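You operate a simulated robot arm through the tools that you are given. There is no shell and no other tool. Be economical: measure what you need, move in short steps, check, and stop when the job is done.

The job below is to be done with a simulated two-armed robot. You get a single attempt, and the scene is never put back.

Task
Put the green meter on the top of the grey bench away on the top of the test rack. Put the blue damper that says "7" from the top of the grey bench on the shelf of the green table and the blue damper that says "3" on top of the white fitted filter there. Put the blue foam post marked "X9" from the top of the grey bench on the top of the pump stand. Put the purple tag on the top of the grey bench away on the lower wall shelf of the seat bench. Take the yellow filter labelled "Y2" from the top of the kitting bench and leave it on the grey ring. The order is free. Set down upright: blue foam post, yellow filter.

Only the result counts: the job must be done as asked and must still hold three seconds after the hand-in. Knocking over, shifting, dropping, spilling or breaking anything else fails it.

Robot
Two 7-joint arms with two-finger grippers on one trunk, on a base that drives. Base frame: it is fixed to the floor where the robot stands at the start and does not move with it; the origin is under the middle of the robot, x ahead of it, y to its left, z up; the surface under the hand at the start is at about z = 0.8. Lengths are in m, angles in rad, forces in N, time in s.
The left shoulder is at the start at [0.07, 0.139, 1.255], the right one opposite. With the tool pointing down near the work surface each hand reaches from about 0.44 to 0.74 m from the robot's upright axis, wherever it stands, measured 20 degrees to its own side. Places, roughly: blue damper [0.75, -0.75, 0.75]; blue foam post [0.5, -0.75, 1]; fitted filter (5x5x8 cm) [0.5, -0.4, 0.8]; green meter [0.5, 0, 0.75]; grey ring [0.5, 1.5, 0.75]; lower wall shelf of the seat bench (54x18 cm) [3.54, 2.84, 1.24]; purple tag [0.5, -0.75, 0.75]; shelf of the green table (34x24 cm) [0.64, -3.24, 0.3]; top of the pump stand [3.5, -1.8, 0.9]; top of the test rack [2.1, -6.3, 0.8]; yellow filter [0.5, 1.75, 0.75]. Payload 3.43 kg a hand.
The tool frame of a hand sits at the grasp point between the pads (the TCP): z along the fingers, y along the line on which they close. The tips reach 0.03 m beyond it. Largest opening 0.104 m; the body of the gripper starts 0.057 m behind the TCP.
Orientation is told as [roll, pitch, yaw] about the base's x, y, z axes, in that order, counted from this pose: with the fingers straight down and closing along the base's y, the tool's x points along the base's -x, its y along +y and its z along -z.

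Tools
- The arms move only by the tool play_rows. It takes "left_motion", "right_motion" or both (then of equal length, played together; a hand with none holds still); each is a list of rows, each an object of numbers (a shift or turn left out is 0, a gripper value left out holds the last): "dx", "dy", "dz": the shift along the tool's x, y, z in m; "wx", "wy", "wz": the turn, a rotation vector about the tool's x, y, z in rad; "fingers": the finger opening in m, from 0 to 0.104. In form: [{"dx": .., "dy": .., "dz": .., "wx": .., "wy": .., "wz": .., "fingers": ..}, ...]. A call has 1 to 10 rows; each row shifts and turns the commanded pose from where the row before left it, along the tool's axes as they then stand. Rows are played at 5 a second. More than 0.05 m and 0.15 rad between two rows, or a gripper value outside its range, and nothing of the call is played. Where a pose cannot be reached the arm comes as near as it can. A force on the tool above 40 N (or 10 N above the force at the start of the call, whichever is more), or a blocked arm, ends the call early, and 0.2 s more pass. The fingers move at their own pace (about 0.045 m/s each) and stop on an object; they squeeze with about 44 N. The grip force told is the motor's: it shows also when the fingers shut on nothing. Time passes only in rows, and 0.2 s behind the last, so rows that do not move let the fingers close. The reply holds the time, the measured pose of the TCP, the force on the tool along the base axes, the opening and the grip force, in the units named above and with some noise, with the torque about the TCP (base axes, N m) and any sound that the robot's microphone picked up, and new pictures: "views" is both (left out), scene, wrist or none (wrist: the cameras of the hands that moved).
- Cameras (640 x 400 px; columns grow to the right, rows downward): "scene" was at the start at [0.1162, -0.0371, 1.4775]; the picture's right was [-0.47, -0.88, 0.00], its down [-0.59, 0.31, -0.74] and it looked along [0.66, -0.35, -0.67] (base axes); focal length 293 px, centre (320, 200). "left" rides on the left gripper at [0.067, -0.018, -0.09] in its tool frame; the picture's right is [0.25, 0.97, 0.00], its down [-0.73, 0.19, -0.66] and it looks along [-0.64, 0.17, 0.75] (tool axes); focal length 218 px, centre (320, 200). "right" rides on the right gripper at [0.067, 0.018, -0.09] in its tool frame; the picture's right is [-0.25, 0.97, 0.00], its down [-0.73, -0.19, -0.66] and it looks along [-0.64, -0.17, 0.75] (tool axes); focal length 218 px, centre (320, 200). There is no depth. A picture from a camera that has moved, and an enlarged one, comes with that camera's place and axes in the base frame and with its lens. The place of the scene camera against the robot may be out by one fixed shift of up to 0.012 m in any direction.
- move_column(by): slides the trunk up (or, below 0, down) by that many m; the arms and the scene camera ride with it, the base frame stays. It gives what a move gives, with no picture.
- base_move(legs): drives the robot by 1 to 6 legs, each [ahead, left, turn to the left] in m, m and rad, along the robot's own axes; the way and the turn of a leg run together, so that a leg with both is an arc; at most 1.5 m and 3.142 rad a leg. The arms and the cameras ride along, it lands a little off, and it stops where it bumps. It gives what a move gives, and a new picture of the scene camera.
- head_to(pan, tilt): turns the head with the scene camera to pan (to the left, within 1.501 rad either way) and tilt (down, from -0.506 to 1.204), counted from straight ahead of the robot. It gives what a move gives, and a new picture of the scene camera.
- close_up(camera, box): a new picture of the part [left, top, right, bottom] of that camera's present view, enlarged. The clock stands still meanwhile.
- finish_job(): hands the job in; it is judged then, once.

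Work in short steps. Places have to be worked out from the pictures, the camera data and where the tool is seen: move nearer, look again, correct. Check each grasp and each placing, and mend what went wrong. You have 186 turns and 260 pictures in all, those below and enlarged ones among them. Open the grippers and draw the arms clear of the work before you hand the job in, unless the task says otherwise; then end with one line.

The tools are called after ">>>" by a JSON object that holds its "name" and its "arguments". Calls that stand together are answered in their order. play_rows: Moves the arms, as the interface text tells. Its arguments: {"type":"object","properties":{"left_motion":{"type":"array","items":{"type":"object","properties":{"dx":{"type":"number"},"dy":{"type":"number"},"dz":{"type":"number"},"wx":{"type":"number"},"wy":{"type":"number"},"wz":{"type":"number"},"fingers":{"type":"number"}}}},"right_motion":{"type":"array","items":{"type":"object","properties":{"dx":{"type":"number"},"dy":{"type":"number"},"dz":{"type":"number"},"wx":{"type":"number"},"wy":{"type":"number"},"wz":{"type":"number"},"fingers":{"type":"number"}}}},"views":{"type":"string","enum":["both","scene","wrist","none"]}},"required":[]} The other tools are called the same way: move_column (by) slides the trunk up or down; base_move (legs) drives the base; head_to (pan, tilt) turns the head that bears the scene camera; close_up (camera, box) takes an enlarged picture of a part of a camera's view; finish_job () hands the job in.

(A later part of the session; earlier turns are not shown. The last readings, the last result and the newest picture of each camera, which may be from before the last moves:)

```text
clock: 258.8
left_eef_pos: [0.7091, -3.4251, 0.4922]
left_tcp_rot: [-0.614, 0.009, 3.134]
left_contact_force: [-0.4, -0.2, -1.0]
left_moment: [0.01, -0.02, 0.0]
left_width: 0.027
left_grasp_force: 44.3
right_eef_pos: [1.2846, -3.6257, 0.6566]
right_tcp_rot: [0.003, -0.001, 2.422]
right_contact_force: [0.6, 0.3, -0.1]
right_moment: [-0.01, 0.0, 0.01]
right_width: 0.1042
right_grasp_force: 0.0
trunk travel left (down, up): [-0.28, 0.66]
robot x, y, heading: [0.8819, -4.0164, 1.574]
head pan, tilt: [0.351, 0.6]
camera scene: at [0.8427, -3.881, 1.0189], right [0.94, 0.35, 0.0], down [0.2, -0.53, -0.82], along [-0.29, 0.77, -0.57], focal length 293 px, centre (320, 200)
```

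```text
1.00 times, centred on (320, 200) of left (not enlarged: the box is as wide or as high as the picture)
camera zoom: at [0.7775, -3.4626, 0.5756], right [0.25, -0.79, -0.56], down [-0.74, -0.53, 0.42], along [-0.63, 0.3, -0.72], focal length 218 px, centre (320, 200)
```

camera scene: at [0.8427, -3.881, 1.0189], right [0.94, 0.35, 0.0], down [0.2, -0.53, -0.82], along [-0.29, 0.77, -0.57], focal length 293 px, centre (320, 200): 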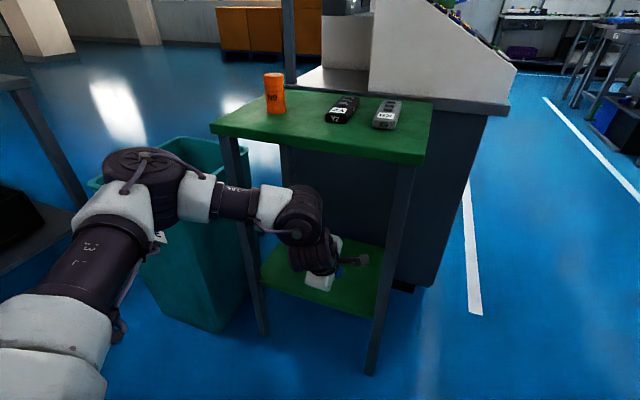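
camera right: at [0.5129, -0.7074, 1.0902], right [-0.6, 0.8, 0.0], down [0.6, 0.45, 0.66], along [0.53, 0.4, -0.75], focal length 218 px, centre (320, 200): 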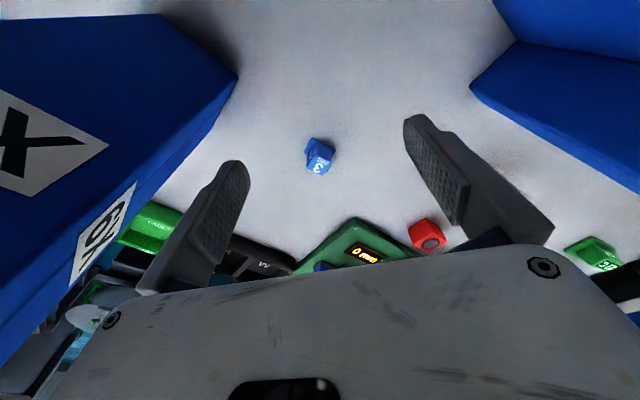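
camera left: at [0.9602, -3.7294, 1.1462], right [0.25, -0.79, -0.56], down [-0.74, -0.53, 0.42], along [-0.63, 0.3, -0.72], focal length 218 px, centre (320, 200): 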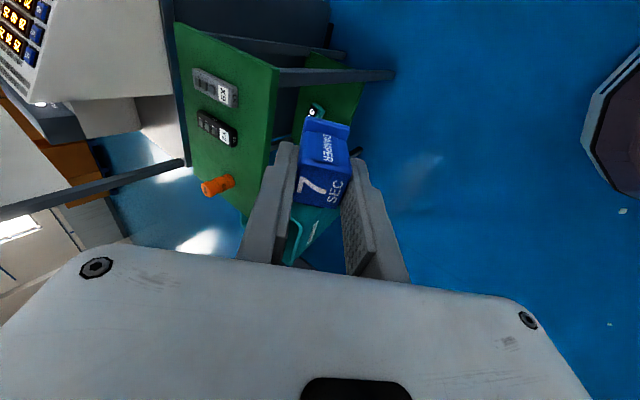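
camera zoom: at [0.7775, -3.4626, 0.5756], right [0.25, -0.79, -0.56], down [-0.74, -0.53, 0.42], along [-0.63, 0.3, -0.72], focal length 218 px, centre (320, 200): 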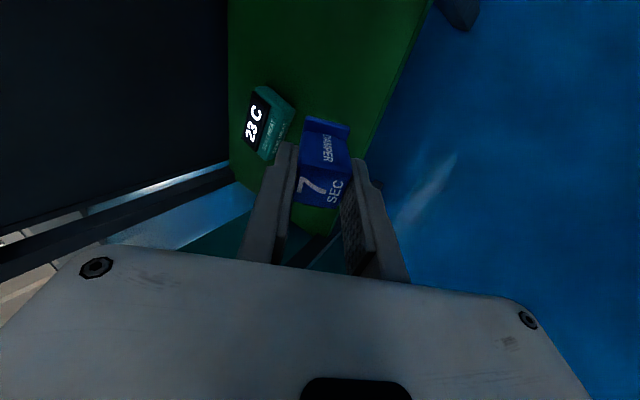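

Straight along the tool axis leads to the free front-right part of the shelf. I advance 0.15 m and check.

>>> {"name": "play_rows", "arguments": {"left_motion": [{"dz": 0.04, "dx": 0.008}, {"dz": 0.04, "dx": 0.008}, {"dz": 0.04}, {"dz": 0.035}, {}], "views": "both"}}

```text
clock: 260.0
left_eef_pos: [0.7261, -3.3349, 0.365]
left_tcp_rot: [-0.616, 0.007, 3.137]
left_contact_force: [-8.7, 1.0, 0.4]
left_moment: [-0.01, -0.87, -0.38]
left_width: 0.0268
left_grasp_force: 44.0
right_eef_pos: [1.2839, -3.6254, 0.6578]
right_tcp_rot: [-0.001, 0.0, 2.424]
right_contact_force: [0.0, 0.1, 0.9]
right_moment: [0.01, 0.0, -0.02]
right_width: 0.104
right_grasp_force: 0.0
trunk travel left (down, up): [-0.28, 0.66]
robot x, y, heading: [0.8812, -4.0158, 1.573]
head pan, tilt: [0.351, 0.6]
camera scene: at [0.8419, -3.8816, 1.0189], right [0.94, 0.35, 0.0], down [0.2, -0.53, -0.82], along [-0.29, 0.77, -0.57], focal length 293 px, centre (320, 200)
camera left: at [0.7941, -3.3723, 0.449], right [0.25, -0.79, -0.56], down [-0.73, -0.53, 0.42], along [-0.63, 0.3, -0.72], focal length 218 px, centre (320, 200)
```

scene: 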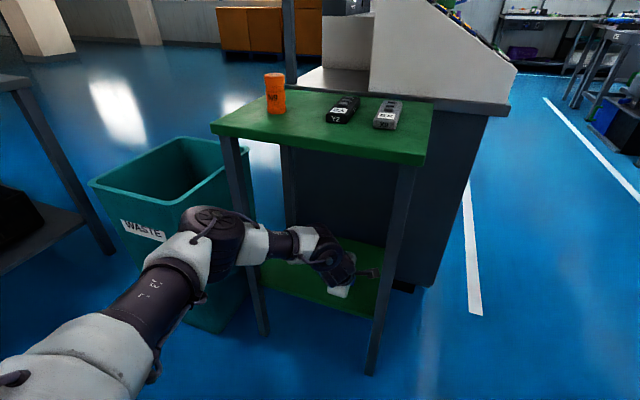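
left: 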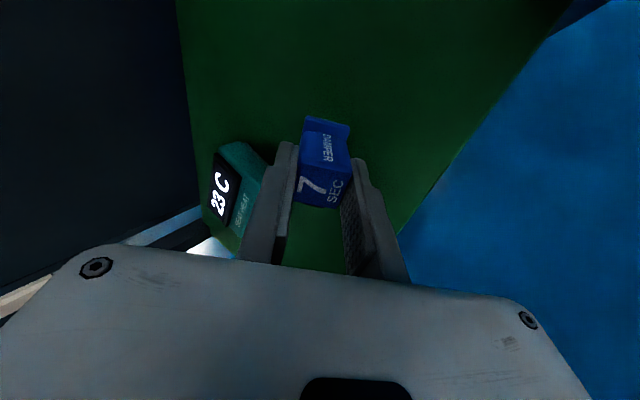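

There's an 8.7 N sideways force: the camera bracket touches the right table leg. I shift the hand 4 cm to the left away from it.

>>> {"name": "play_rows", "arguments": {"left_motion": [{"dx": -0.02}, {"dx": -0.018}, {}], "views": "wrist"}}

```text
clock: 260.8
left_eef_pos: [0.6881, -3.335, 0.3656]
left_tcp_rot: [-0.617, 0.007, 3.133]
left_contact_force: [-0.1, 0.5, -0.1]
left_moment: [0.01, -0.04, 0.02]
left_width: 0.0268
left_grasp_force: 43.8
right_eef_pos: [1.2844, -3.6262, 0.6572]
right_tcp_rot: [-0.001, -0.002, 2.422]
right_contact_force: [-0.4, -0.2, -0.2]
right_moment: [0.0, -0.02, 0.0]
right_width: 0.104
right_grasp_force: 0.1
trunk travel left (down, up): [-0.28, 0.66]
robot x, y, heading: [0.8804, -4.0162, 1.577]
head pan, tilt: [0.351, 0.6]
camera left: at [0.757, -3.3726, 0.4492], right [0.25, -0.79, -0.56], down [-0.74, -0.53, 0.42], along [-0.63, 0.3, -0.72], focal length 218 px, centre (320, 200)
```

left: 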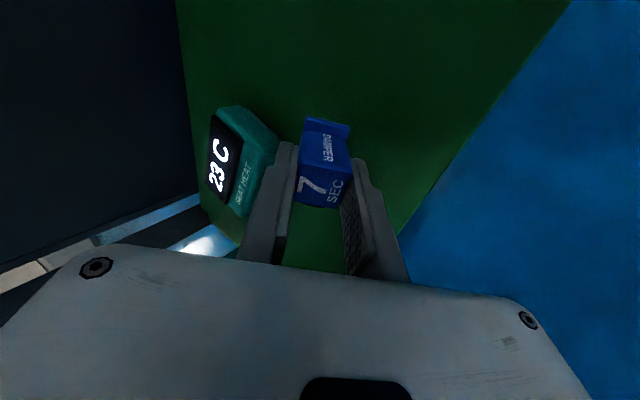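

Clear now, device edge ~2–3 cm away. I lower vertically in small steps until touch.

>>> {"name": "play_rows", "arguments": {"left_motion": [{"dy": 0.0057, "dz": 0.0082}, {"dy": 0.0046, "dz": 0.0066}, {"dy": 0.0029, "dz": 0.0041}, {"dy": 0.0023, "dz": 0.0033}, {"dy": 0.0017, "dz": 0.0025}, {}], "views": "wrist"}}

```text
clock: 262.2
left_eef_pos: [0.6898, -3.3334, 0.3409]
left_tcp_rot: [-0.628, 0.008, 3.135]
left_contact_force: [-3.7, -0.6, 29.2]
left_moment: [0.35, 0.14, 0.07]
left_width: 0.0267
left_grasp_force: 43.5
right_eef_pos: [1.2848, -3.6295, 0.658]
right_tcp_rot: [-0.002, -0.004, 2.422]
right_contact_force: [0.0, -1.3, -0.4]
right_moment: [0.03, 0.0, -0.01]
right_width: 0.1038
right_grasp_force: 0.1
trunk travel left (down, up): [-0.28, 0.66]
robot x, y, heading: [0.8841, -4.0153, 1.573]
head pan, tilt: [0.351, 0.6]
camera left: at [0.7573, -3.3727, 0.4248], right [0.25, -0.79, -0.57], down [-0.74, -0.54, 0.41], along [-0.63, 0.31, -0.71], focal length 218 px, centre (320, 200)
```

left: 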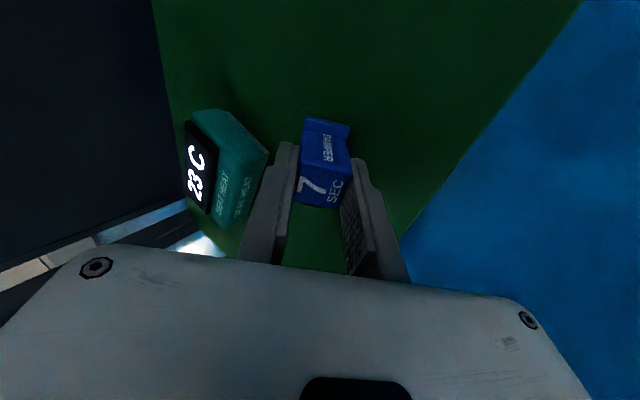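

Contact on the shelf. I open slowly while easing up, then withdraw along the tool axis.

>>> {"name": "play_rows", "arguments": {"left_motion": [{"dy": -0.0017, "dz": -0.0025, "fingers": 0.034}, {"dy": -0.0017, "dz": -0.0025, "fingers": 0.042}, {"dy": -0.0017, "dz": -0.0025, "fingers": 0.05}, {}, {"dz": -0.03}, {"dz": -0.04}, {"dz": -0.04}, {"dz": -0.04}, {"dz": -0.04}], "views": "wrist"}}

```text
clock: 264.2
left_eef_pos: [0.687, -3.4458, 0.5022]
left_tcp_rot: [-0.618, 0.007, 3.133]
left_contact_force: [-1.3, -0.2, -0.1]
left_moment: [0.02, -0.03, -0.01]
left_width: 0.0503
left_grasp_force: 0.0
right_eef_pos: [1.2852, -3.6257, 0.657]
right_tcp_rot: [0.0, -0.004, 2.422]
right_contact_force: [0.8, 0.2, -0.5]
right_moment: [0.0, 0.01, 0.03]
right_width: 0.1039
right_grasp_force: 0.0
trunk travel left (down, up): [-0.28, 0.66]
robot x, y, heading: [0.8849, -4.0213, 1.571]
head pan, tilt: [0.351, 0.6]
camera left: at [0.7548, -3.4837, 0.5853], right [0.25, -0.79, -0.56], down [-0.74, -0.53, 0.42], along [-0.63, 0.3, -0.72], focal length 218 px, centre (320, 200)
```

left: 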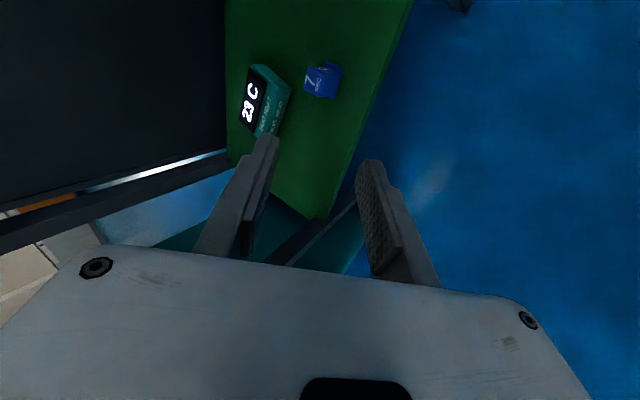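

Damper 7 stands on the shelf. I back out, raise the trunk, straighten the hand, and drive back to the rear of the grey bench for post X9.

>>> {"name": "base_move", "arguments": {"legs": [[-0.35, 0, 0]]}}

>>> {"name": "move_column", "arguments": {"by": 0.4}}

>>> {"name": "move_column", "arguments": {"by": 0.17}}

>>> {"name": "play_rows", "arguments": {"left_motion": [{"wx": -0.15, "dz": -0.03, "fingers": 0.104}, {"wx": -0.15, "dz": -0.03}, {"wx": -0.15, "dz": -0.03}, {"wx": -0.15, "dz": -0.03}, {"wx": -0.017, "dz": -0.03}], "views": "none"}}

>>> {"name": "base_move", "arguments": {"legs": [[0, -0.78, 0], [1.45, 0, 0], [1.45, 0, 0], [0.85, 0, 0], [0, 0, 1.571]]}}

```text
clock: 266.4
left_eef_pos: [0.6865, -3.7972, 0.4998]
left_tcp_rot: [-0.617, 0.007, 3.137]
left_contact_force: [0.6, 0.4, 0.5]
left_moment: [-0.01, 0.01, 0.02]
left_width: 0.05
left_grasp_force: 0.1
right_eef_pos: [1.2851, -3.9767, 0.6573]
right_tcp_rot: [0.0, -0.004, 2.425]
right_contact_force: [-0.2, 0.7, 0.8]
right_moment: [-0.01, 0.02, 0.02]
right_width: 0.1039
right_grasp_force: 0.1
trunk travel left (down, up): [-0.28, 0.66]
robot x, y, heading: [0.8876, -4.3723, 1.576]
head pan, tilt: [0.351, 0.6]
camera scene: at [0.8441, -4.2335, 1.0191], right [0.94, 0.35, 0.0], down [0.2, -0.53, -0.83], along [-0.29, 0.77, -0.56], focal length 293 px, centre (320, 200)
```

scene: 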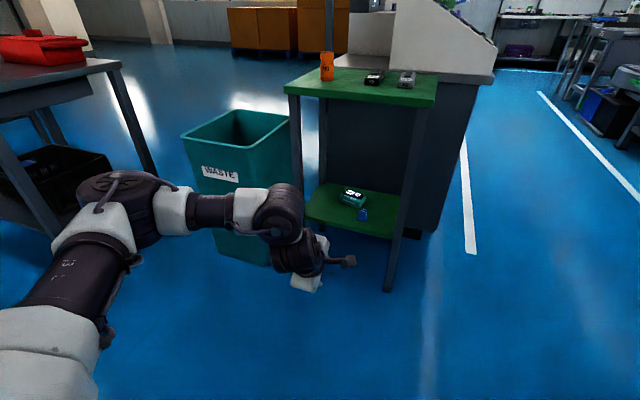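

```text
clock: 270.3
left_eef_pos: [0.6882, -3.7961, 0.9013]
left_tcp_rot: [-0.616, 0.006, 3.136]
left_contact_force: [0.1, 0.2, 0.4]
left_moment: [0.0, -0.01, 0.01]
left_width: 0.05
left_grasp_force: 0.0
right_eef_pos: [1.2855, -3.977, 1.0572]
right_tcp_rot: [-0.001, -0.002, 2.425]
right_contact_force: [-0.1, -0.2, -0.4]
right_moment: [0.0, 0.0, 0.0]
right_width: 0.1039
right_grasp_force: 0.1
trunk travel left (down, up): [-0.68, 0.26]
robot x, y, heading: [0.8836, -4.368, 1.574]
head pan, tilt: [0.351, 0.6]
```

```text
clock: 272.2
left_eef_pos: [0.6876, -3.7962, 1.0709]
left_tcp_rot: [-0.616, 0.007, 3.136]
left_contact_force: [0.2, 1.1, 0.1]
left_moment: [-0.02, 0.01, 0.01]
left_width: 0.0499
left_grasp_force: 0.1
right_eef_pos: [1.2854, -3.9767, 1.2273]
right_tcp_rot: [0.0, -0.002, 2.423]
right_contact_force: [-0.3, 0.0, -0.4]
right_moment: [0.02, 0.03, -0.02]
right_width: 0.1038
right_grasp_force: 0.1
trunk travel left (down, up): [-0.85, 0.09]
robot x, y, heading: [0.885, -4.3674, 1.58]
head pan, tilt: [0.351, 0.6]
```

```text
clock: 273.4
left_eef_pos: [0.6857, -3.8436, 1.2112]
left_tcp_rot: [0.003, 0.006, 3.136]
left_contact_force: [0.3, 0.0, -0.2]
left_moment: [0.03, 0.02, -0.01]
left_width: 0.1039
left_grasp_force: 0.1
right_eef_pos: [1.2855, -3.9776, 1.2271]
right_tcp_rot: [-0.001, -0.002, 2.425]
right_contact_force: [-0.2, -0.4, -0.4]
right_moment: [0.04, 0.0, 0.02]
right_width: 0.1037
right_grasp_force: 0.1
trunk travel left (down, up): [-0.85, 0.09]
robot x, y, heading: [0.8872, -4.37, 1.576]
head pan, tilt: [0.351, 0.6]
```

```text
clock: 299.2
left_eef_pos: [1.1721, -0.8135, 1.2102]
left_tcp_rot: [0.003, 0.005, -1.582]
left_contact_force: [0.1, 0.2, -0.2]
left_moment: [-0.01, -0.02, 0.03]
left_width: 0.104
left_grasp_force: 0.1
right_eef_pos: [1.3089, -0.2134, 1.2268]
right_tcp_rot: [0.002, -0.002, -2.292]
right_contact_force: [0.0, -0.2, -0.4]
right_moment: [0.0, 0.0, -0.01]
right_width: 0.104
right_grasp_force: 0.1
trunk travel left (down, up): [-0.85, 0.09]
robot x, y, heading: [1.7001, -0.6187, 3.141]
head pan, tilt: [0.351, 0.6]
camera scene: at [1.5577, -0.6463, 1.589], right [-0.34, 0.94, 0.0], down [0.53, 0.19, -0.83], along [-0.77, -0.28, -0.56], focal length 293 px, centre (320, 200)
```

scene: 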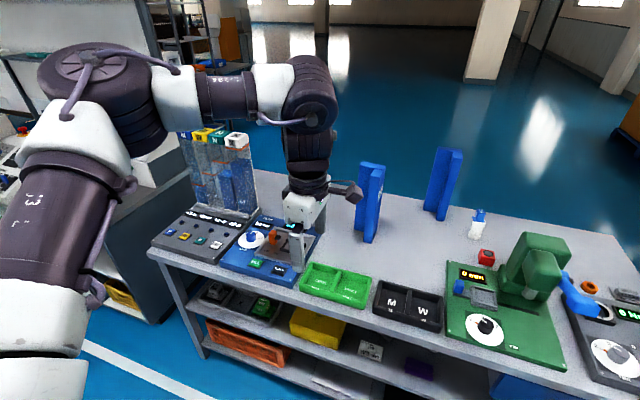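

X9 ahead. I drive 0.36 m closer (hand at z 1.21 stays above the 1.10 post top) and look at it with the wrist camera.

>>> {"name": "base_move", "arguments": {"legs": [[0.36, 0, 0]]}}

>>> {"name": "close_up", "arguments": {"camera": "left", "box": [0, 0, 640, 400]}}

>>> {"name": "close_up", "arguments": {"camera": "scene", "box": [220, 100, 460, 250]}}

```text
clock: 301.6
left_eef_pos: [0.8081, -0.8116, 1.2112]
left_tcp_rot: [-0.002, 0.01, -1.586]
left_contact_force: [-0.2, 0.3, -0.4]
left_moment: [0.0, 0.05, 0.02]
left_width: 0.1041
left_grasp_force: 0.0
right_eef_pos: [0.9495, -0.2125, 1.2274]
right_tcp_rot: [0.0, -0.004, -2.298]
right_contact_force: [0.5, 0.9, 0.2]
right_moment: [-0.01, 0.05, -0.02]
right_width: 0.104
right_grasp_force: 0.0
trunk travel left (down, up): [-0.85, 0.09]
robot x, y, heading: [1.3345, -0.6213, 3.139]
head pan, tilt: [0.351, 0.6]
camera scene: at [1.1961, -0.6459, 1.5893], right [-0.34, 0.94, 0.0], down [0.53, 0.19, -0.83], along [-0.78, -0.28, -0.56], focal length 293 px, centre (320, 200)
```

scene: 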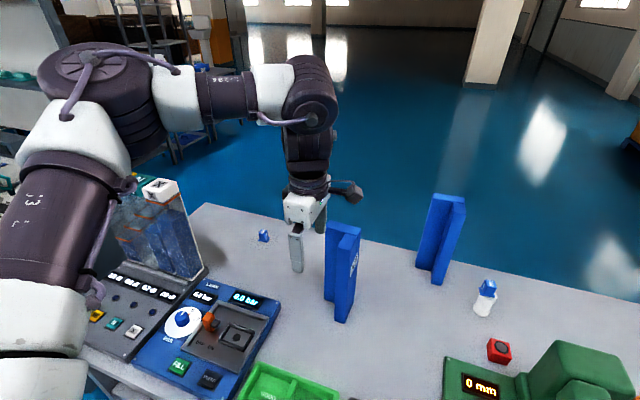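

```text
1.00 times, centred on (320, 200) of left (not enlarged: the box is as wide or as high as the picture)
camera zoom: at [0.7933, -0.7454, 1.3018], right [0.97, 0.24, 0.0], down [0.18, -0.74, 0.65], along [0.16, -0.63, -0.76], focal length 218 px, centre (320, 200)
```

zoom: 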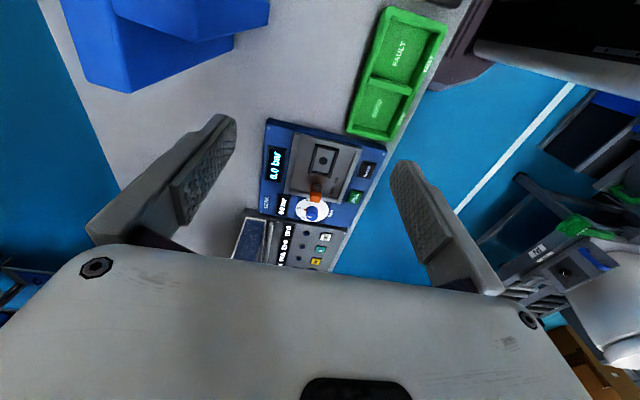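

```text
2.67 times, centred on (340, 175) of scene
camera zoom: at [1.1961, -0.6459, 1.5893], right [-0.34, 0.94, 0.0], down [0.53, 0.19, -0.83], along [-0.78, -0.28, -0.56], focal length 781 px, centre (267, 267)
```

zoom: 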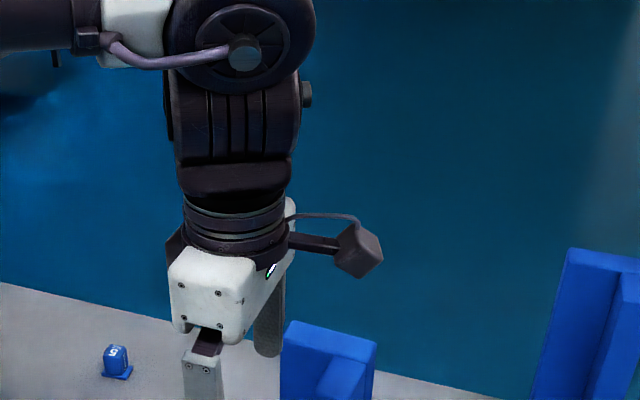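

I zoom onto the post's top for its cross-section.

>>> {"name": "close_up", "arguments": {"camera": "scene", "box": [280, 205, 400, 330]}}

>>> {"name": "close_up", "arguments": {"camera": "left", "box": [40, 0, 300, 160]}}

```text
3.20 times, centred on (340, 268) of scene
camera zoom: at [1.1961, -0.6459, 1.5893], right [-0.34, 0.94, 0.0], down [0.53, 0.19, -0.83], along [-0.78, -0.28, -0.56], focal length 937 px, centre (256, -16)
```

zoom: 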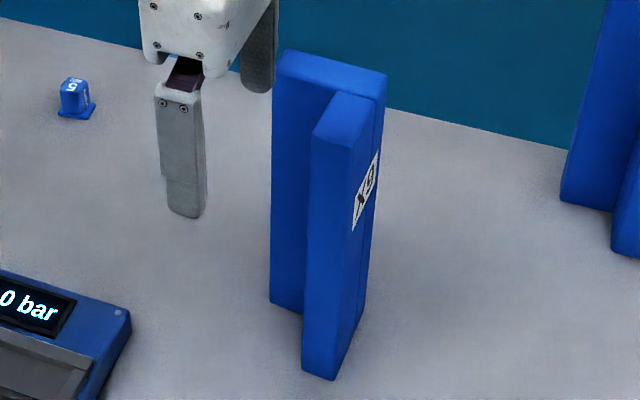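

```text
2.46 times, centred on (170, 80) of left
camera zoom: at [0.7933, -0.7454, 1.3018], right [0.97, 0.24, 0.0], down [0.18, -0.74, 0.65], along [0.16, -0.63, -0.76], focal length 537 px, centre (689, 495)
```

zoom: 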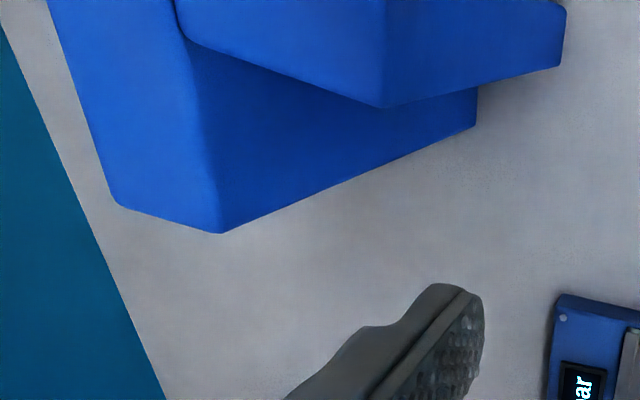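

X9 is L-shaped: a bar (x≈0.605–0.645, y −0.834…−0.746) plus a leg at its +y end. I'll grip the bar's free part at (0.625,−0.808) across x, z≈1.06. First 9 cm closer, with the hand raised over it.

>>> {"name": "base_move", "arguments": {"legs": [[0.09, 0, 0]]}}

>>> {"name": "play_rows", "arguments": {"left_motion": [{"dy": -0.04, "dz": -0.005}, {"dy": -0.045}, {}], "views": "wrist"}}

```text
clock: 302.7
left_eef_pos: [0.7609, -0.8146, 1.2054]
left_tcp_rot: [0.009, 0.009, -1.568]
left_contact_force: [-0.2, 0.2, -0.8]
left_moment: [0.02, -0.09, 0.0]
left_width: 0.1041
left_grasp_force: 0.1
right_eef_pos: [0.8923, -0.2158, 1.2247]
right_tcp_rot: [0.006, 0.001, -2.279]
right_contact_force: [-0.4, 0.3, -0.5]
right_moment: [0.01, -0.07, -0.01]
right_width: 0.1039
right_grasp_force: 0.0
trunk travel left (down, up): [-0.85, 0.09]
robot x, y, heading: [1.2934, -0.6148, -3.125]
head pan, tilt: [0.351, 0.6]
stopped in leg 1: the robot was blocked; the commanded pose is now the measured one
camera scene: at [1.143, -0.6442, 1.588], right [-0.36, 0.93, 0.0], down [0.53, 0.2, -0.82], along [-0.77, -0.29, -0.57], focal length 293 px, centre (320, 200)
```

scene: 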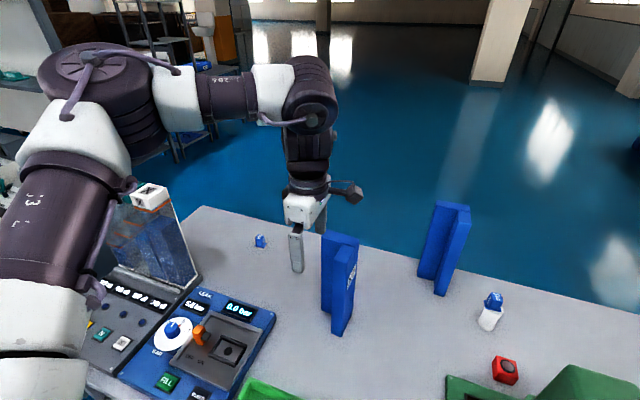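

```text
clock: 303.5
left_eef_pos: [0.6849, -0.8188, 1.2132]
left_tcp_rot: [0.002, 0.007, -1.571]
left_contact_force: [-0.1, -0.4, -0.5]
left_moment: [0.03, 0.02, -0.02]
left_width: 0.1043
left_grasp_force: 0.0
right_eef_pos: [0.8996, -0.2147, 1.2264]
right_tcp_rot: [0.001, -0.005, -2.281]
right_contact_force: [0.6, 0.9, 0.5]
right_moment: [0.04, 0.03, 0.0]
right_width: 0.1042
right_grasp_force: 0.0
trunk travel left (down, up): [-0.85, 0.09]
robot x, y, heading: [1.295, -0.6153, -3.128]
head pan, tilt: [0.351, 0.6]
camera left: at [0.6676, -0.7518, 1.3041], right [0.97, 0.25, 0.0], down [0.19, -0.73, 0.65], along [0.17, -0.63, -0.76], focal length 218 px, centre (320, 200)
```

left: 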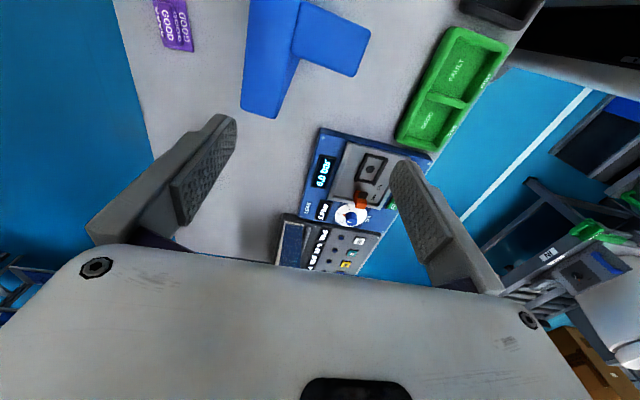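

The base bumped at x≈1.295, so that's the limit; damper 3 is undisturbed. By wrist view the bar is x 0.615–0.648, end y −0.834. I move over (0.632,−0.808) and start down.

>>> {"name": "play_rows", "arguments": {"left_motion": [{"dy": -0.027, "dx": 0.006}, {"dy": -0.026, "dx": 0.005}, {"dz": 0.035}, {"dz": 0.03}, {}], "views": "both"}}

```text
clock: 304.7
left_eef_pos: [0.6335, -0.8, 1.1474]
left_tcp_rot: [0.0, 0.007, -1.57]
left_contact_force: [-0.5, -0.4, -0.7]
left_moment: [-0.03, 0.01, 0.02]
left_width: 0.1041
left_grasp_force: 0.0
left hand out of reach, approached as far as the arm can: row 2
right_eef_pos: [0.8988, -0.2129, 1.225]
right_tcp_rot: [0.004, -0.003, -2.282]
right_contact_force: [-0.3, 0.0, 0.1]
right_moment: [-0.01, 0.05, -0.03]
right_width: 0.1042
right_grasp_force: 0.1
trunk travel left (down, up): [-0.85, 0.09]
robot x, y, heading: [1.2977, -0.6136, -3.129]
head pan, tilt: [0.351, 0.6]
camera scene: at [1.1515, -0.6407, 1.5889], right [-0.35, 0.94, 0.0], down [0.53, 0.2, -0.82], along [-0.77, -0.29, -0.57], focal length 293 px, centre (320, 200)
camera left: at [0.6178, -0.7334, 1.238], right [0.97, 0.25, 0.0], down [0.19, -0.73, 0.65], along [0.17, -0.63, -0.76], focal length 218 px, centre (320, 200)
```

scene: 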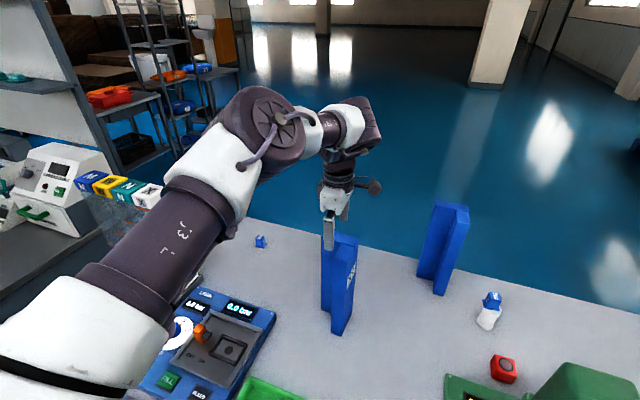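
left: 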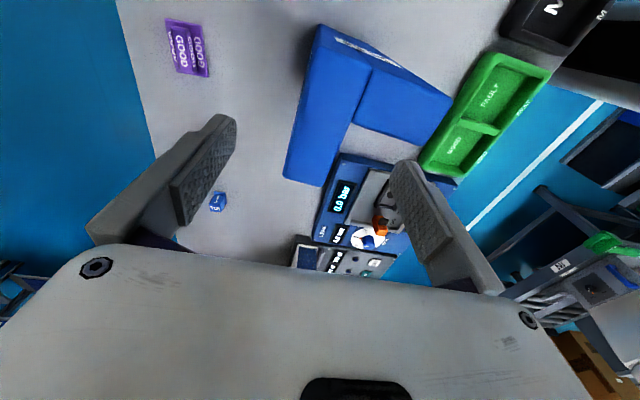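

Centred on the bar in x. I shift 10 mm in −y away from the leg, descend to z≈1.062 and close.

>>> {"name": "play_rows", "arguments": {"left_motion": [{"dx": -0.01}, {"dz": 0.03}, {"dz": 0.03}, {"dz": 0.025}, {"fingers": 0.0}, {}, {}, {}, {}], "views": "both"}}

```text
clock: 306.7
left_eef_pos: [0.6326, -0.8101, 1.0631]
left_tcp_rot: [0.001, 0.007, -1.569]
left_contact_force: [0.7, -0.4, -0.1]
left_moment: [-0.04, 0.01, 0.01]
left_width: 0.0329
left_grasp_force: 32.1
right_eef_pos: [0.8983, -0.214, 1.2254]
right_tcp_rot: [0.0, -0.004, -2.281]
right_contact_force: [0.1, 1.1, 1.2]
right_moment: [-0.01, 0.03, -0.01]
right_width: 0.1042
right_grasp_force: 0.0
trunk travel left (down, up): [-0.85, 0.09]
robot x, y, heading: [1.2927, -0.6128, -3.135]
head pan, tilt: [0.351, 0.6]
camera scene: at [1.1527, -0.6435, 1.589], right [-0.36, 0.93, 0.0], down [0.53, 0.2, -0.82], along [-0.77, -0.29, -0.57], focal length 293 px, centre (320, 200)
camera left: at [0.6165, -0.7436, 1.1542], right [0.97, 0.25, 0.0], down [0.19, -0.73, 0.65], along [0.17, -0.63, -0.76], focal length 218 px, centre (320, 200)
```

scene: 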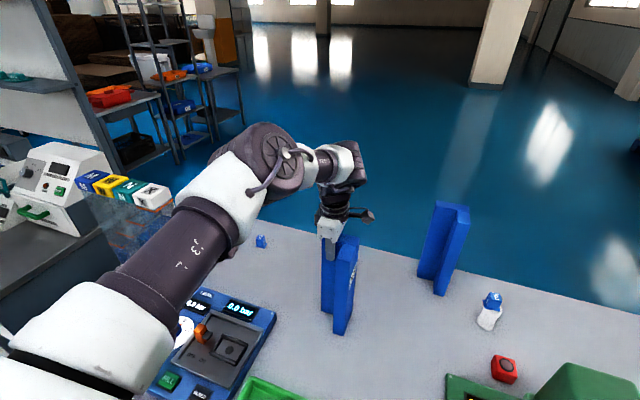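
left: 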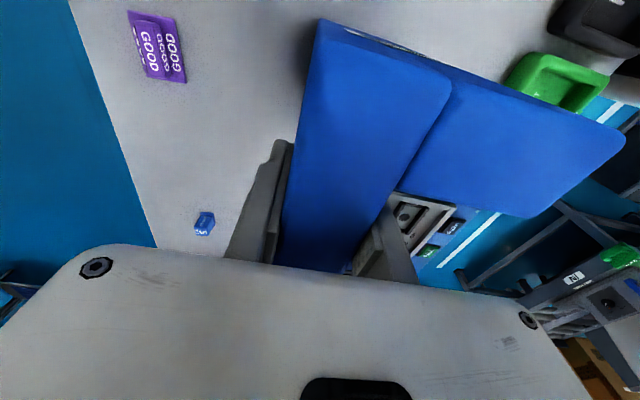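

Gripped (33 mm). I lift it and draw it back toward me.

>>> {"name": "play_rows", "arguments": {"left_motion": [{"dz": -0.03}, {"dz": -0.035}, {"dz": -0.03, "dy": 0.03}, {"dz": -0.03, "dy": 0.035}, {"dz": -0.02, "dy": 0.04}, {"dy": 0.04}, {}], "views": "both"}}

```text
clock: 308.3
left_eef_pos: [0.7812, -0.8122, 1.2076]
left_tcp_rot: [0.002, 0.008, -1.57]
left_contact_force: [-0.8, 0.1, -0.1]
left_moment: [-0.01, 0.0, 0.0]
left_width: 0.0327
left_grasp_force: 44.0
right_eef_pos: [0.8985, -0.2148, 1.2255]
right_tcp_rot: [0.002, -0.001, -2.283]
right_contact_force: [-0.3, -0.3, -0.4]
right_moment: [0.02, 0.01, 0.0]
right_width: 0.1039
right_grasp_force: 0.0
trunk travel left (down, up): [-0.85, 0.09]
robot x, y, heading: [1.2931, -0.6162, -3.124]
head pan, tilt: [0.351, 0.6]
camera scene: at [1.1522, -0.6436, 1.589], right [-0.36, 0.93, 0.0], down [0.53, 0.2, -0.82], along [-0.77, -0.29, -0.57], focal length 293 px, centre (320, 200)
camera left: at [0.7636, -0.7451, 1.2982], right [0.97, 0.25, 0.0], down [0.19, -0.73, 0.65], along [0.17, -0.63, -0.76], focal length 218 px, centre (320, 200)
```

scene: 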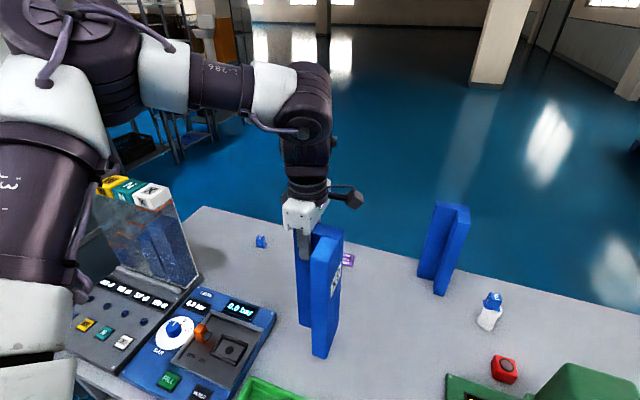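
left: 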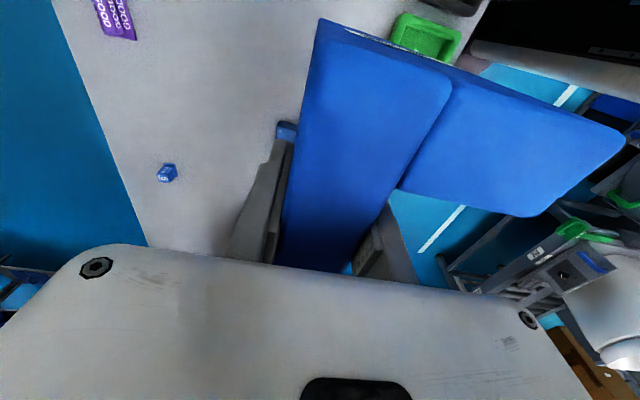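

Post is held upright (bottom 0.256 below the TCP). I back into the aisle and turn to face east-southeast to find the pump stand.

>>> {"name": "base_move", "arguments": {"legs": [[-0.3, 0, 0], [0, 0, 2.6]]}}

>>> {"name": "head_to", "arguments": {"pan": 0.0, "tilt": 0.35}}

```text
clock: 316.4
left_eef_pos: [2.1299, -0.7263, 1.2074]
left_tcp_rot: [0.002, 0.006, 0.995]
left_contact_force: [-0.6, 0.1, 0.8]
left_moment: [0.02, -0.01, 0.0]
left_width: 0.0331
left_grasp_force: 43.9
right_eef_pos: [1.7043, -1.1602, 1.2279]
right_tcp_rot: [0.003, -0.005, 0.281]
right_contact_force: [0.1, -0.1, -0.7]
right_moment: [-0.03, -0.03, -0.01]
right_width: 0.104
right_grasp_force: 0.0
trunk travel left (down, up): [-0.85, 0.09]
robot x, y, heading: [1.5924, -0.6082, -0.567]
head pan, tilt: [0.351, 0.6]
camera scene: at [1.713, -0.654, 1.589], right [-0.21, -0.98, 0.0], down [-0.55, 0.12, -0.82], along [0.81, -0.17, -0.57], focal length 293 px, centre (320, 200)
```

scene: 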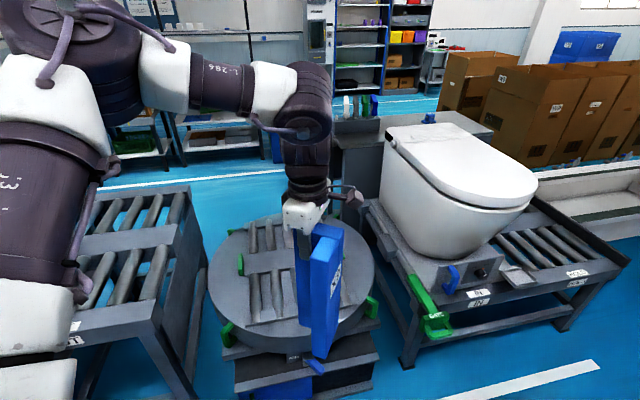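

```text
clock: 317.2
left_eef_pos: [2.1302, -0.7245, 1.2069]
left_tcp_rot: [0.001, 0.009, 0.994]
left_contact_force: [0.2, 0.0, -0.8]
left_moment: [0.02, -0.01, 0.01]
left_width: 0.0326
left_grasp_force: 43.9
right_eef_pos: [1.7061, -1.16, 1.2281]
right_tcp_rot: [0.0, -0.003, 0.282]
right_contact_force: [-0.2, 0.1, 0.6]
right_moment: [-0.01, 0.01, -0.01]
right_width: 0.1041
right_grasp_force: 0.2
trunk travel left (down, up): [-0.85, 0.09]
robot x, y, heading: [1.5917, -0.6111, -0.568]
head pan, tilt: [0.0, 0.351]
camera scene: at [1.7056, -0.6847, 1.6117], right [-0.53, -0.85, 0.0], down [-0.29, 0.18, -0.94], along [0.79, -0.5, -0.34], focal length 293 px, centre (320, 200)
```

scene: 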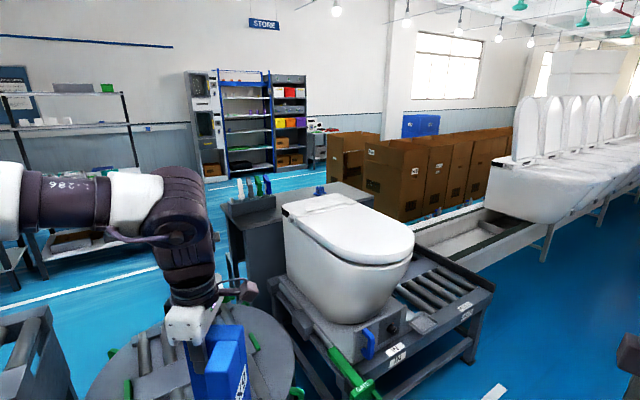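

The pump stand is the grey block behind the toilet's roller table. I look left (northeast) for the way around the line.

>>> {"name": "head_to", "arguments": {"pan": 0.9, "tilt": 0.4}}

>>> {"name": "close_up", "arguments": {"camera": "scene", "box": [0, 0, 640, 400]}}

```text
clock: 318.4
left_eef_pos: [2.1305, -0.7253, 1.2071]
left_tcp_rot: [0.0, 0.01, 0.995]
left_contact_force: [0.5, -0.8, 0.2]
left_moment: [0.0, -0.03, 0.03]
left_width: 0.0325
left_grasp_force: 44.4
right_eef_pos: [1.705, -1.1604, 1.2258]
right_tcp_rot: [0.0, -0.002, 0.282]
right_contact_force: [0.2, -0.5, 0.9]
right_moment: [-0.02, 0.0, -0.01]
right_width: 0.1038
right_grasp_force: 0.1
trunk travel left (down, up): [-0.85, 0.09]
robot x, y, heading: [1.5921, -0.6086, -0.565]
head pan, tilt: [0.901, 0.4]
camera scene: at [1.7143, -0.6046, 1.6073], right [0.33, -0.94, 0.0], down [-0.37, -0.13, -0.92], along [0.87, 0.3, -0.39], focal length 293 px, centre (320, 200)
```

scene: 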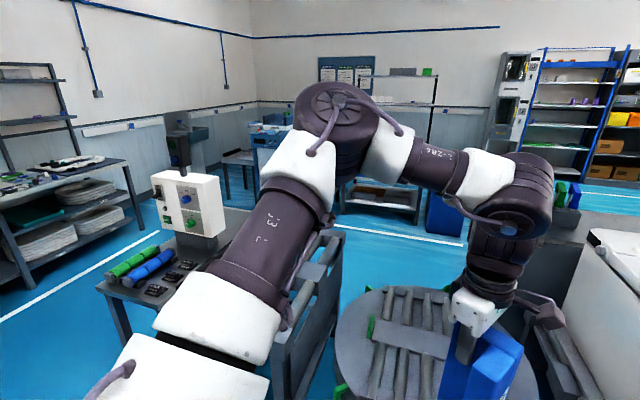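

```text
1.00 times, centred on (320, 200) of scene (not enlarged: the box is as wide or as high as the picture)
camera zoom: at [1.7143, -0.6046, 1.6073], right [0.33, -0.94, 0.0], down [-0.37, -0.13, -0.92], along [0.87, 0.3, -0.39], focal length 293 px, centre (320, 200)
```

zoom: 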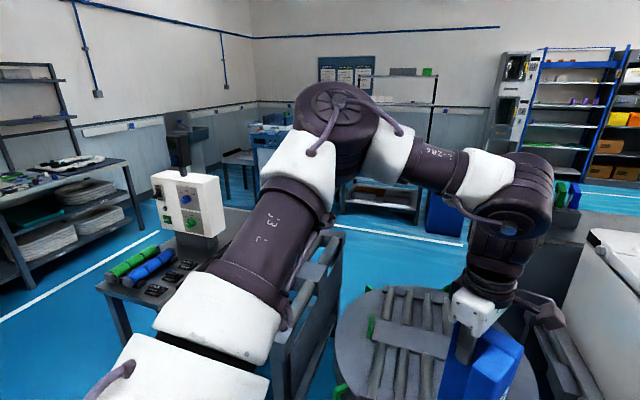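

The way is around the north: north to y≈1.35, then east, then south along x≈4. I turn north and drive the first part, ending facing east.

>>> {"name": "base_move", "arguments": {"legs": [[0, 0, 2.137], [1.45, -0.1, 0], [0.5, 0, 0], [0, 0, -1.571]]}}

>>> {"name": "head_to", "arguments": {"pan": -0.2, "tilt": 0.45}}

```text
clock: 337.1
left_eef_pos: [2.2653, 1.5079, 1.2076]
left_tcp_rot: [0.001, 0.009, 1.508]
left_contact_force: [-0.6, 0.1, -1.2]
left_moment: [-0.02, -0.04, 0.0]
left_width: 0.0326
left_grasp_force: 43.9
right_eef_pos: [2.109, 0.9197, 1.2283]
right_tcp_rot: [0.0, -0.002, 0.798]
right_contact_force: [0.5, -0.5, 0.6]
right_moment: [0.01, 0.02, 0.0]
right_width: 0.1039
right_grasp_force: 0.0
trunk travel left (down, up): [-0.85, 0.09]
robot x, y, heading: [1.7399, 1.343, -0.048]
head pan, tilt: [0.901, 0.4]
camera scene: at [1.8433, 1.4127, 1.6072], right [0.75, -0.66, 0.0], down [-0.26, -0.29, -0.92], along [0.61, 0.69, -0.39], focal length 293 px, centre (320, 200)
```

scene: 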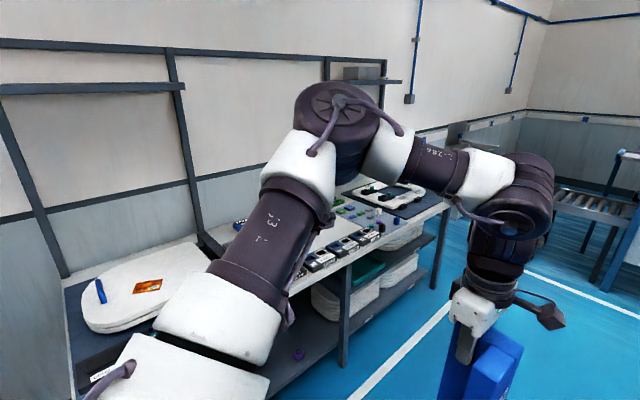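

```text
clock: 338.5
left_eef_pos: [2.2638, 1.5084, 1.207]
left_tcp_rot: [0.002, 0.008, 1.511]
left_contact_force: [-0.3, -0.6, -1.3]
left_moment: [0.0, -0.02, 0.05]
left_width: 0.0329
left_grasp_force: 44.1
right_eef_pos: [2.1084, 0.9205, 1.2275]
right_tcp_rot: [0.003, -0.001, 0.797]
right_contact_force: [-0.8, 0.4, 0.3]
right_moment: [0.0, 0.03, -0.02]
right_width: 0.104
right_grasp_force: 0.1
trunk travel left (down, up): [-0.85, 0.09]
robot x, y, heading: [1.7384, 1.346, -0.05]
head pan, tilt: [-0.201, 0.45]
camera scene: at [1.8712, 1.32, 1.6026], right [-0.25, -0.97, 0.0], down [-0.42, 0.11, -0.9], along [0.87, -0.22, -0.44], focal length 293 px, centre (320, 200)
```

scene: 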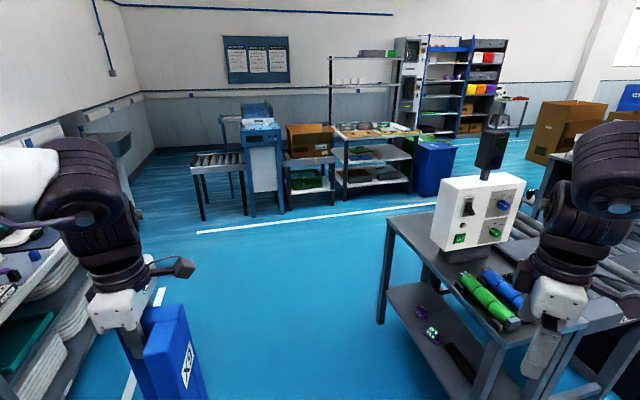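

The lane east is clear (white line beyond at x≈4.5). I drive to x≈4.0 and turn south to look at the pump stand.

>>> {"name": "base_move", "arguments": {"legs": [[1.15, 0, 0.05], [1.15, 0, 0], [0, 0, -1.571]]}}

>>> {"name": "head_to", "arguments": {"pan": -0.15, "tilt": 0.45}}

```text
clock: 353.6
left_eef_pos: [4.1904, 0.7753, 1.2078]
left_tcp_rot: [0.002, 0.01, -0.043]
left_contact_force: [-0.3, 0.4, -0.7]
left_moment: [-0.03, 0.0, -0.02]
left_width: 0.0326
left_grasp_force: 44.5
right_eef_pos: [3.5992, 0.921, 1.2261]
right_tcp_rot: [0.0, -0.002, -0.756]
right_contact_force: [-0.1, -1.5, 0.0]
right_moment: [-0.01, 0.01, -0.02]
right_width: 0.1039
right_grasp_force: 0.2
trunk travel left (down, up): [-0.85, 0.09]
robot x, y, heading: [4.011, 1.2936, -1.601]
head pan, tilt: [-0.201, 0.45]
camera scene: at [3.9854, 1.1593, 1.6026], right [-0.97, 0.23, 0.0], down [0.1, 0.42, -0.9], along [-0.21, -0.88, -0.44], focal length 293 px, centre (320, 200)
```

scene: 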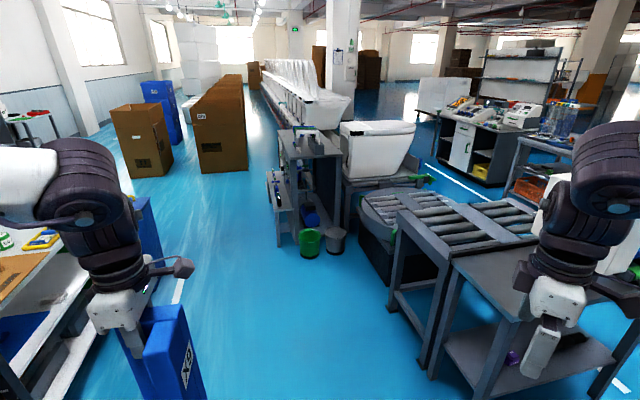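

```text
clock: 354.2
left_eef_pos: [4.1899, 0.7749, 1.2083]
left_tcp_rot: [0.001, 0.008, -0.045]
left_contact_force: [-0.3, -0.2, -0.7]
left_moment: [0.01, -0.01, 0.0]
left_width: 0.0325
left_grasp_force: 44.5
right_eef_pos: [3.5997, 0.9213, 1.2274]
right_tcp_rot: [-0.001, -0.004, -0.756]
right_contact_force: [0.5, -0.4, -0.2]
right_moment: [0.0, 0.04, 0.03]
right_width: 0.1043
right_grasp_force: 0.1
trunk travel left (down, up): [-0.85, 0.09]
robot x, y, heading: [4.0113, 1.293, -1.604]
head pan, tilt: [-0.15, 0.45]
camera scene: at [3.9898, 1.1584, 1.6026], right [-0.98, 0.18, 0.0], down [0.08, 0.43, -0.9], along [-0.16, -0.89, -0.44], focal length 293 px, centre (320, 200)
```

scene: 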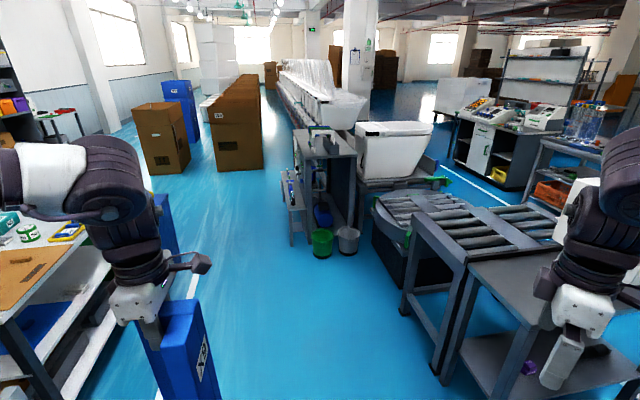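

The pump stand is the dark unit ahead; its east side has a low step, with floor free at x>3.95. I drive to about (4.42,−1.5) and turn west to face it.

>>> {"name": "base_move", "arguments": {"legs": [[1.45, 0.1, 0.03], [1.3, 0.35, 0], [0, 0, -1.571]]}}

>>> {"name": "head_to", "arguments": {"pan": 0.1, "tilt": 0.6}}

```text
clock: 371.5
left_eef_pos: [3.969, -1.6404, 1.2073]
left_tcp_rot: [0.001, 0.009, -1.568]
left_contact_force: [0.2, -0.2, -0.4]
left_moment: [0.02, 0.01, -0.02]
left_width: 0.0326
left_grasp_force: 44.0
right_eef_pos: [4.0873, -1.0432, 1.2271]
right_tcp_rot: [0.001, -0.002, -2.28]
right_contact_force: [-0.4, -0.5, -0.1]
right_moment: [-0.02, -0.02, -0.03]
right_width: 0.1038
right_grasp_force: 0.0
trunk travel left (down, up): [-0.85, 0.09]
robot x, y, heading: [4.4838, -1.4358, -3.127]
head pan, tilt: [-0.15, 0.45]
camera scene: at [4.3333, -1.4277, 1.6026], right [0.13, 0.99, 0.0], down [0.43, -0.06, -0.9], along [-0.89, 0.12, -0.44], focal length 293 px, centre (320, 200)
```

scene: 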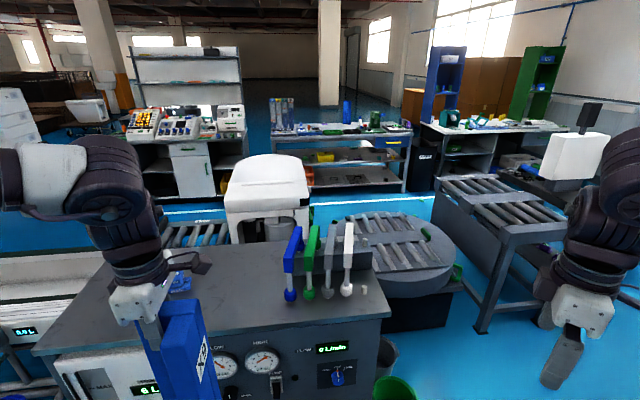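

```text
clock: 372.3
left_eef_pos: [3.9702, -1.6394, 1.2074]
left_tcp_rot: [0.002, 0.006, -1.567]
left_contact_force: [-0.5, 0.9, -1.0]
left_moment: [-0.03, 0.02, 0.04]
left_width: 0.0325
left_grasp_force: 44.0
right_eef_pos: [4.088, -1.0428, 1.2267]
right_tcp_rot: [0.0, -0.003, -2.278]
right_contact_force: [0.9, 0.6, -0.1]
right_moment: [-0.01, -0.01, 0.01]
right_width: 0.1041
right_grasp_force: 0.1
trunk travel left (down, up): [-0.85, 0.09]
robot x, y, heading: [4.4807, -1.4414, -3.126]
head pan, tilt: [0.099, 0.6]
camera scene: at [4.3367, -1.4496, 1.5891], right [-0.11, 0.99, 0.0], down [0.56, 0.06, -0.83], along [-0.82, -0.09, -0.56], focal length 293 px, centre (320, 200)
```

scene: 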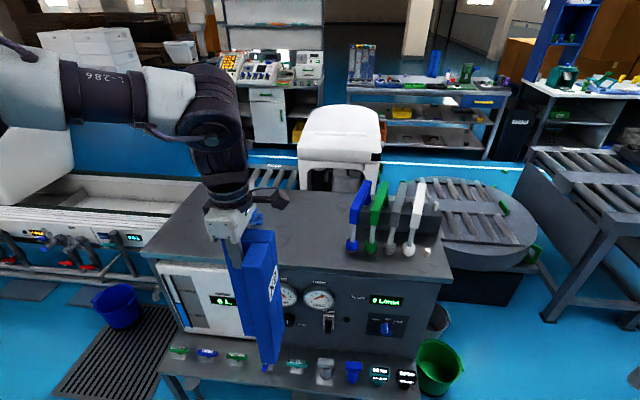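

The stand top (x 3.28–3.71, y −2.10…−1.13) has levers at right and a small blue part near (3.51,−1.78). I zoom to choose the spot.

>>> {"name": "close_up", "arguments": {"camera": "scene", "box": [140, 160, 460, 360]}}

>>> {"name": "close_up", "arguments": {"camera": "left", "box": [0, 0, 640, 400]}}

```text
2.00 times, centred on (300, 260) of scene
camera zoom: at [4.3367, -1.4496, 1.5891], right [-0.11, 0.99, 0.0], down [0.56, 0.06, -0.83], along [-0.82, -0.09, -0.56], focal length 586 px, centre (360, 80)
```

zoom: 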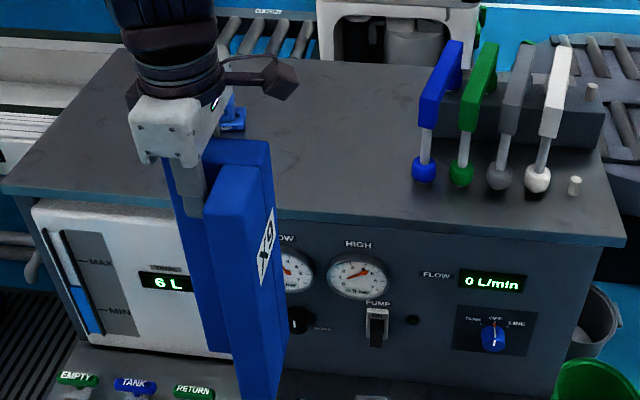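

```text
1.00 times, centred on (320, 200) of left (not enlarged: the box is as wide or as high as the picture)
camera zoom: at [3.9532, -1.5737, 1.2982], right [0.97, 0.26, 0.0], down [0.19, -0.73, 0.65], along [0.17, -0.63, -0.76], focal length 218 px, centre (320, 200)
```

zoom: 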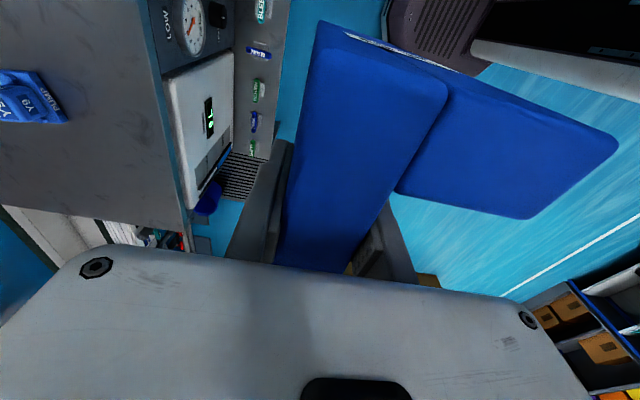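

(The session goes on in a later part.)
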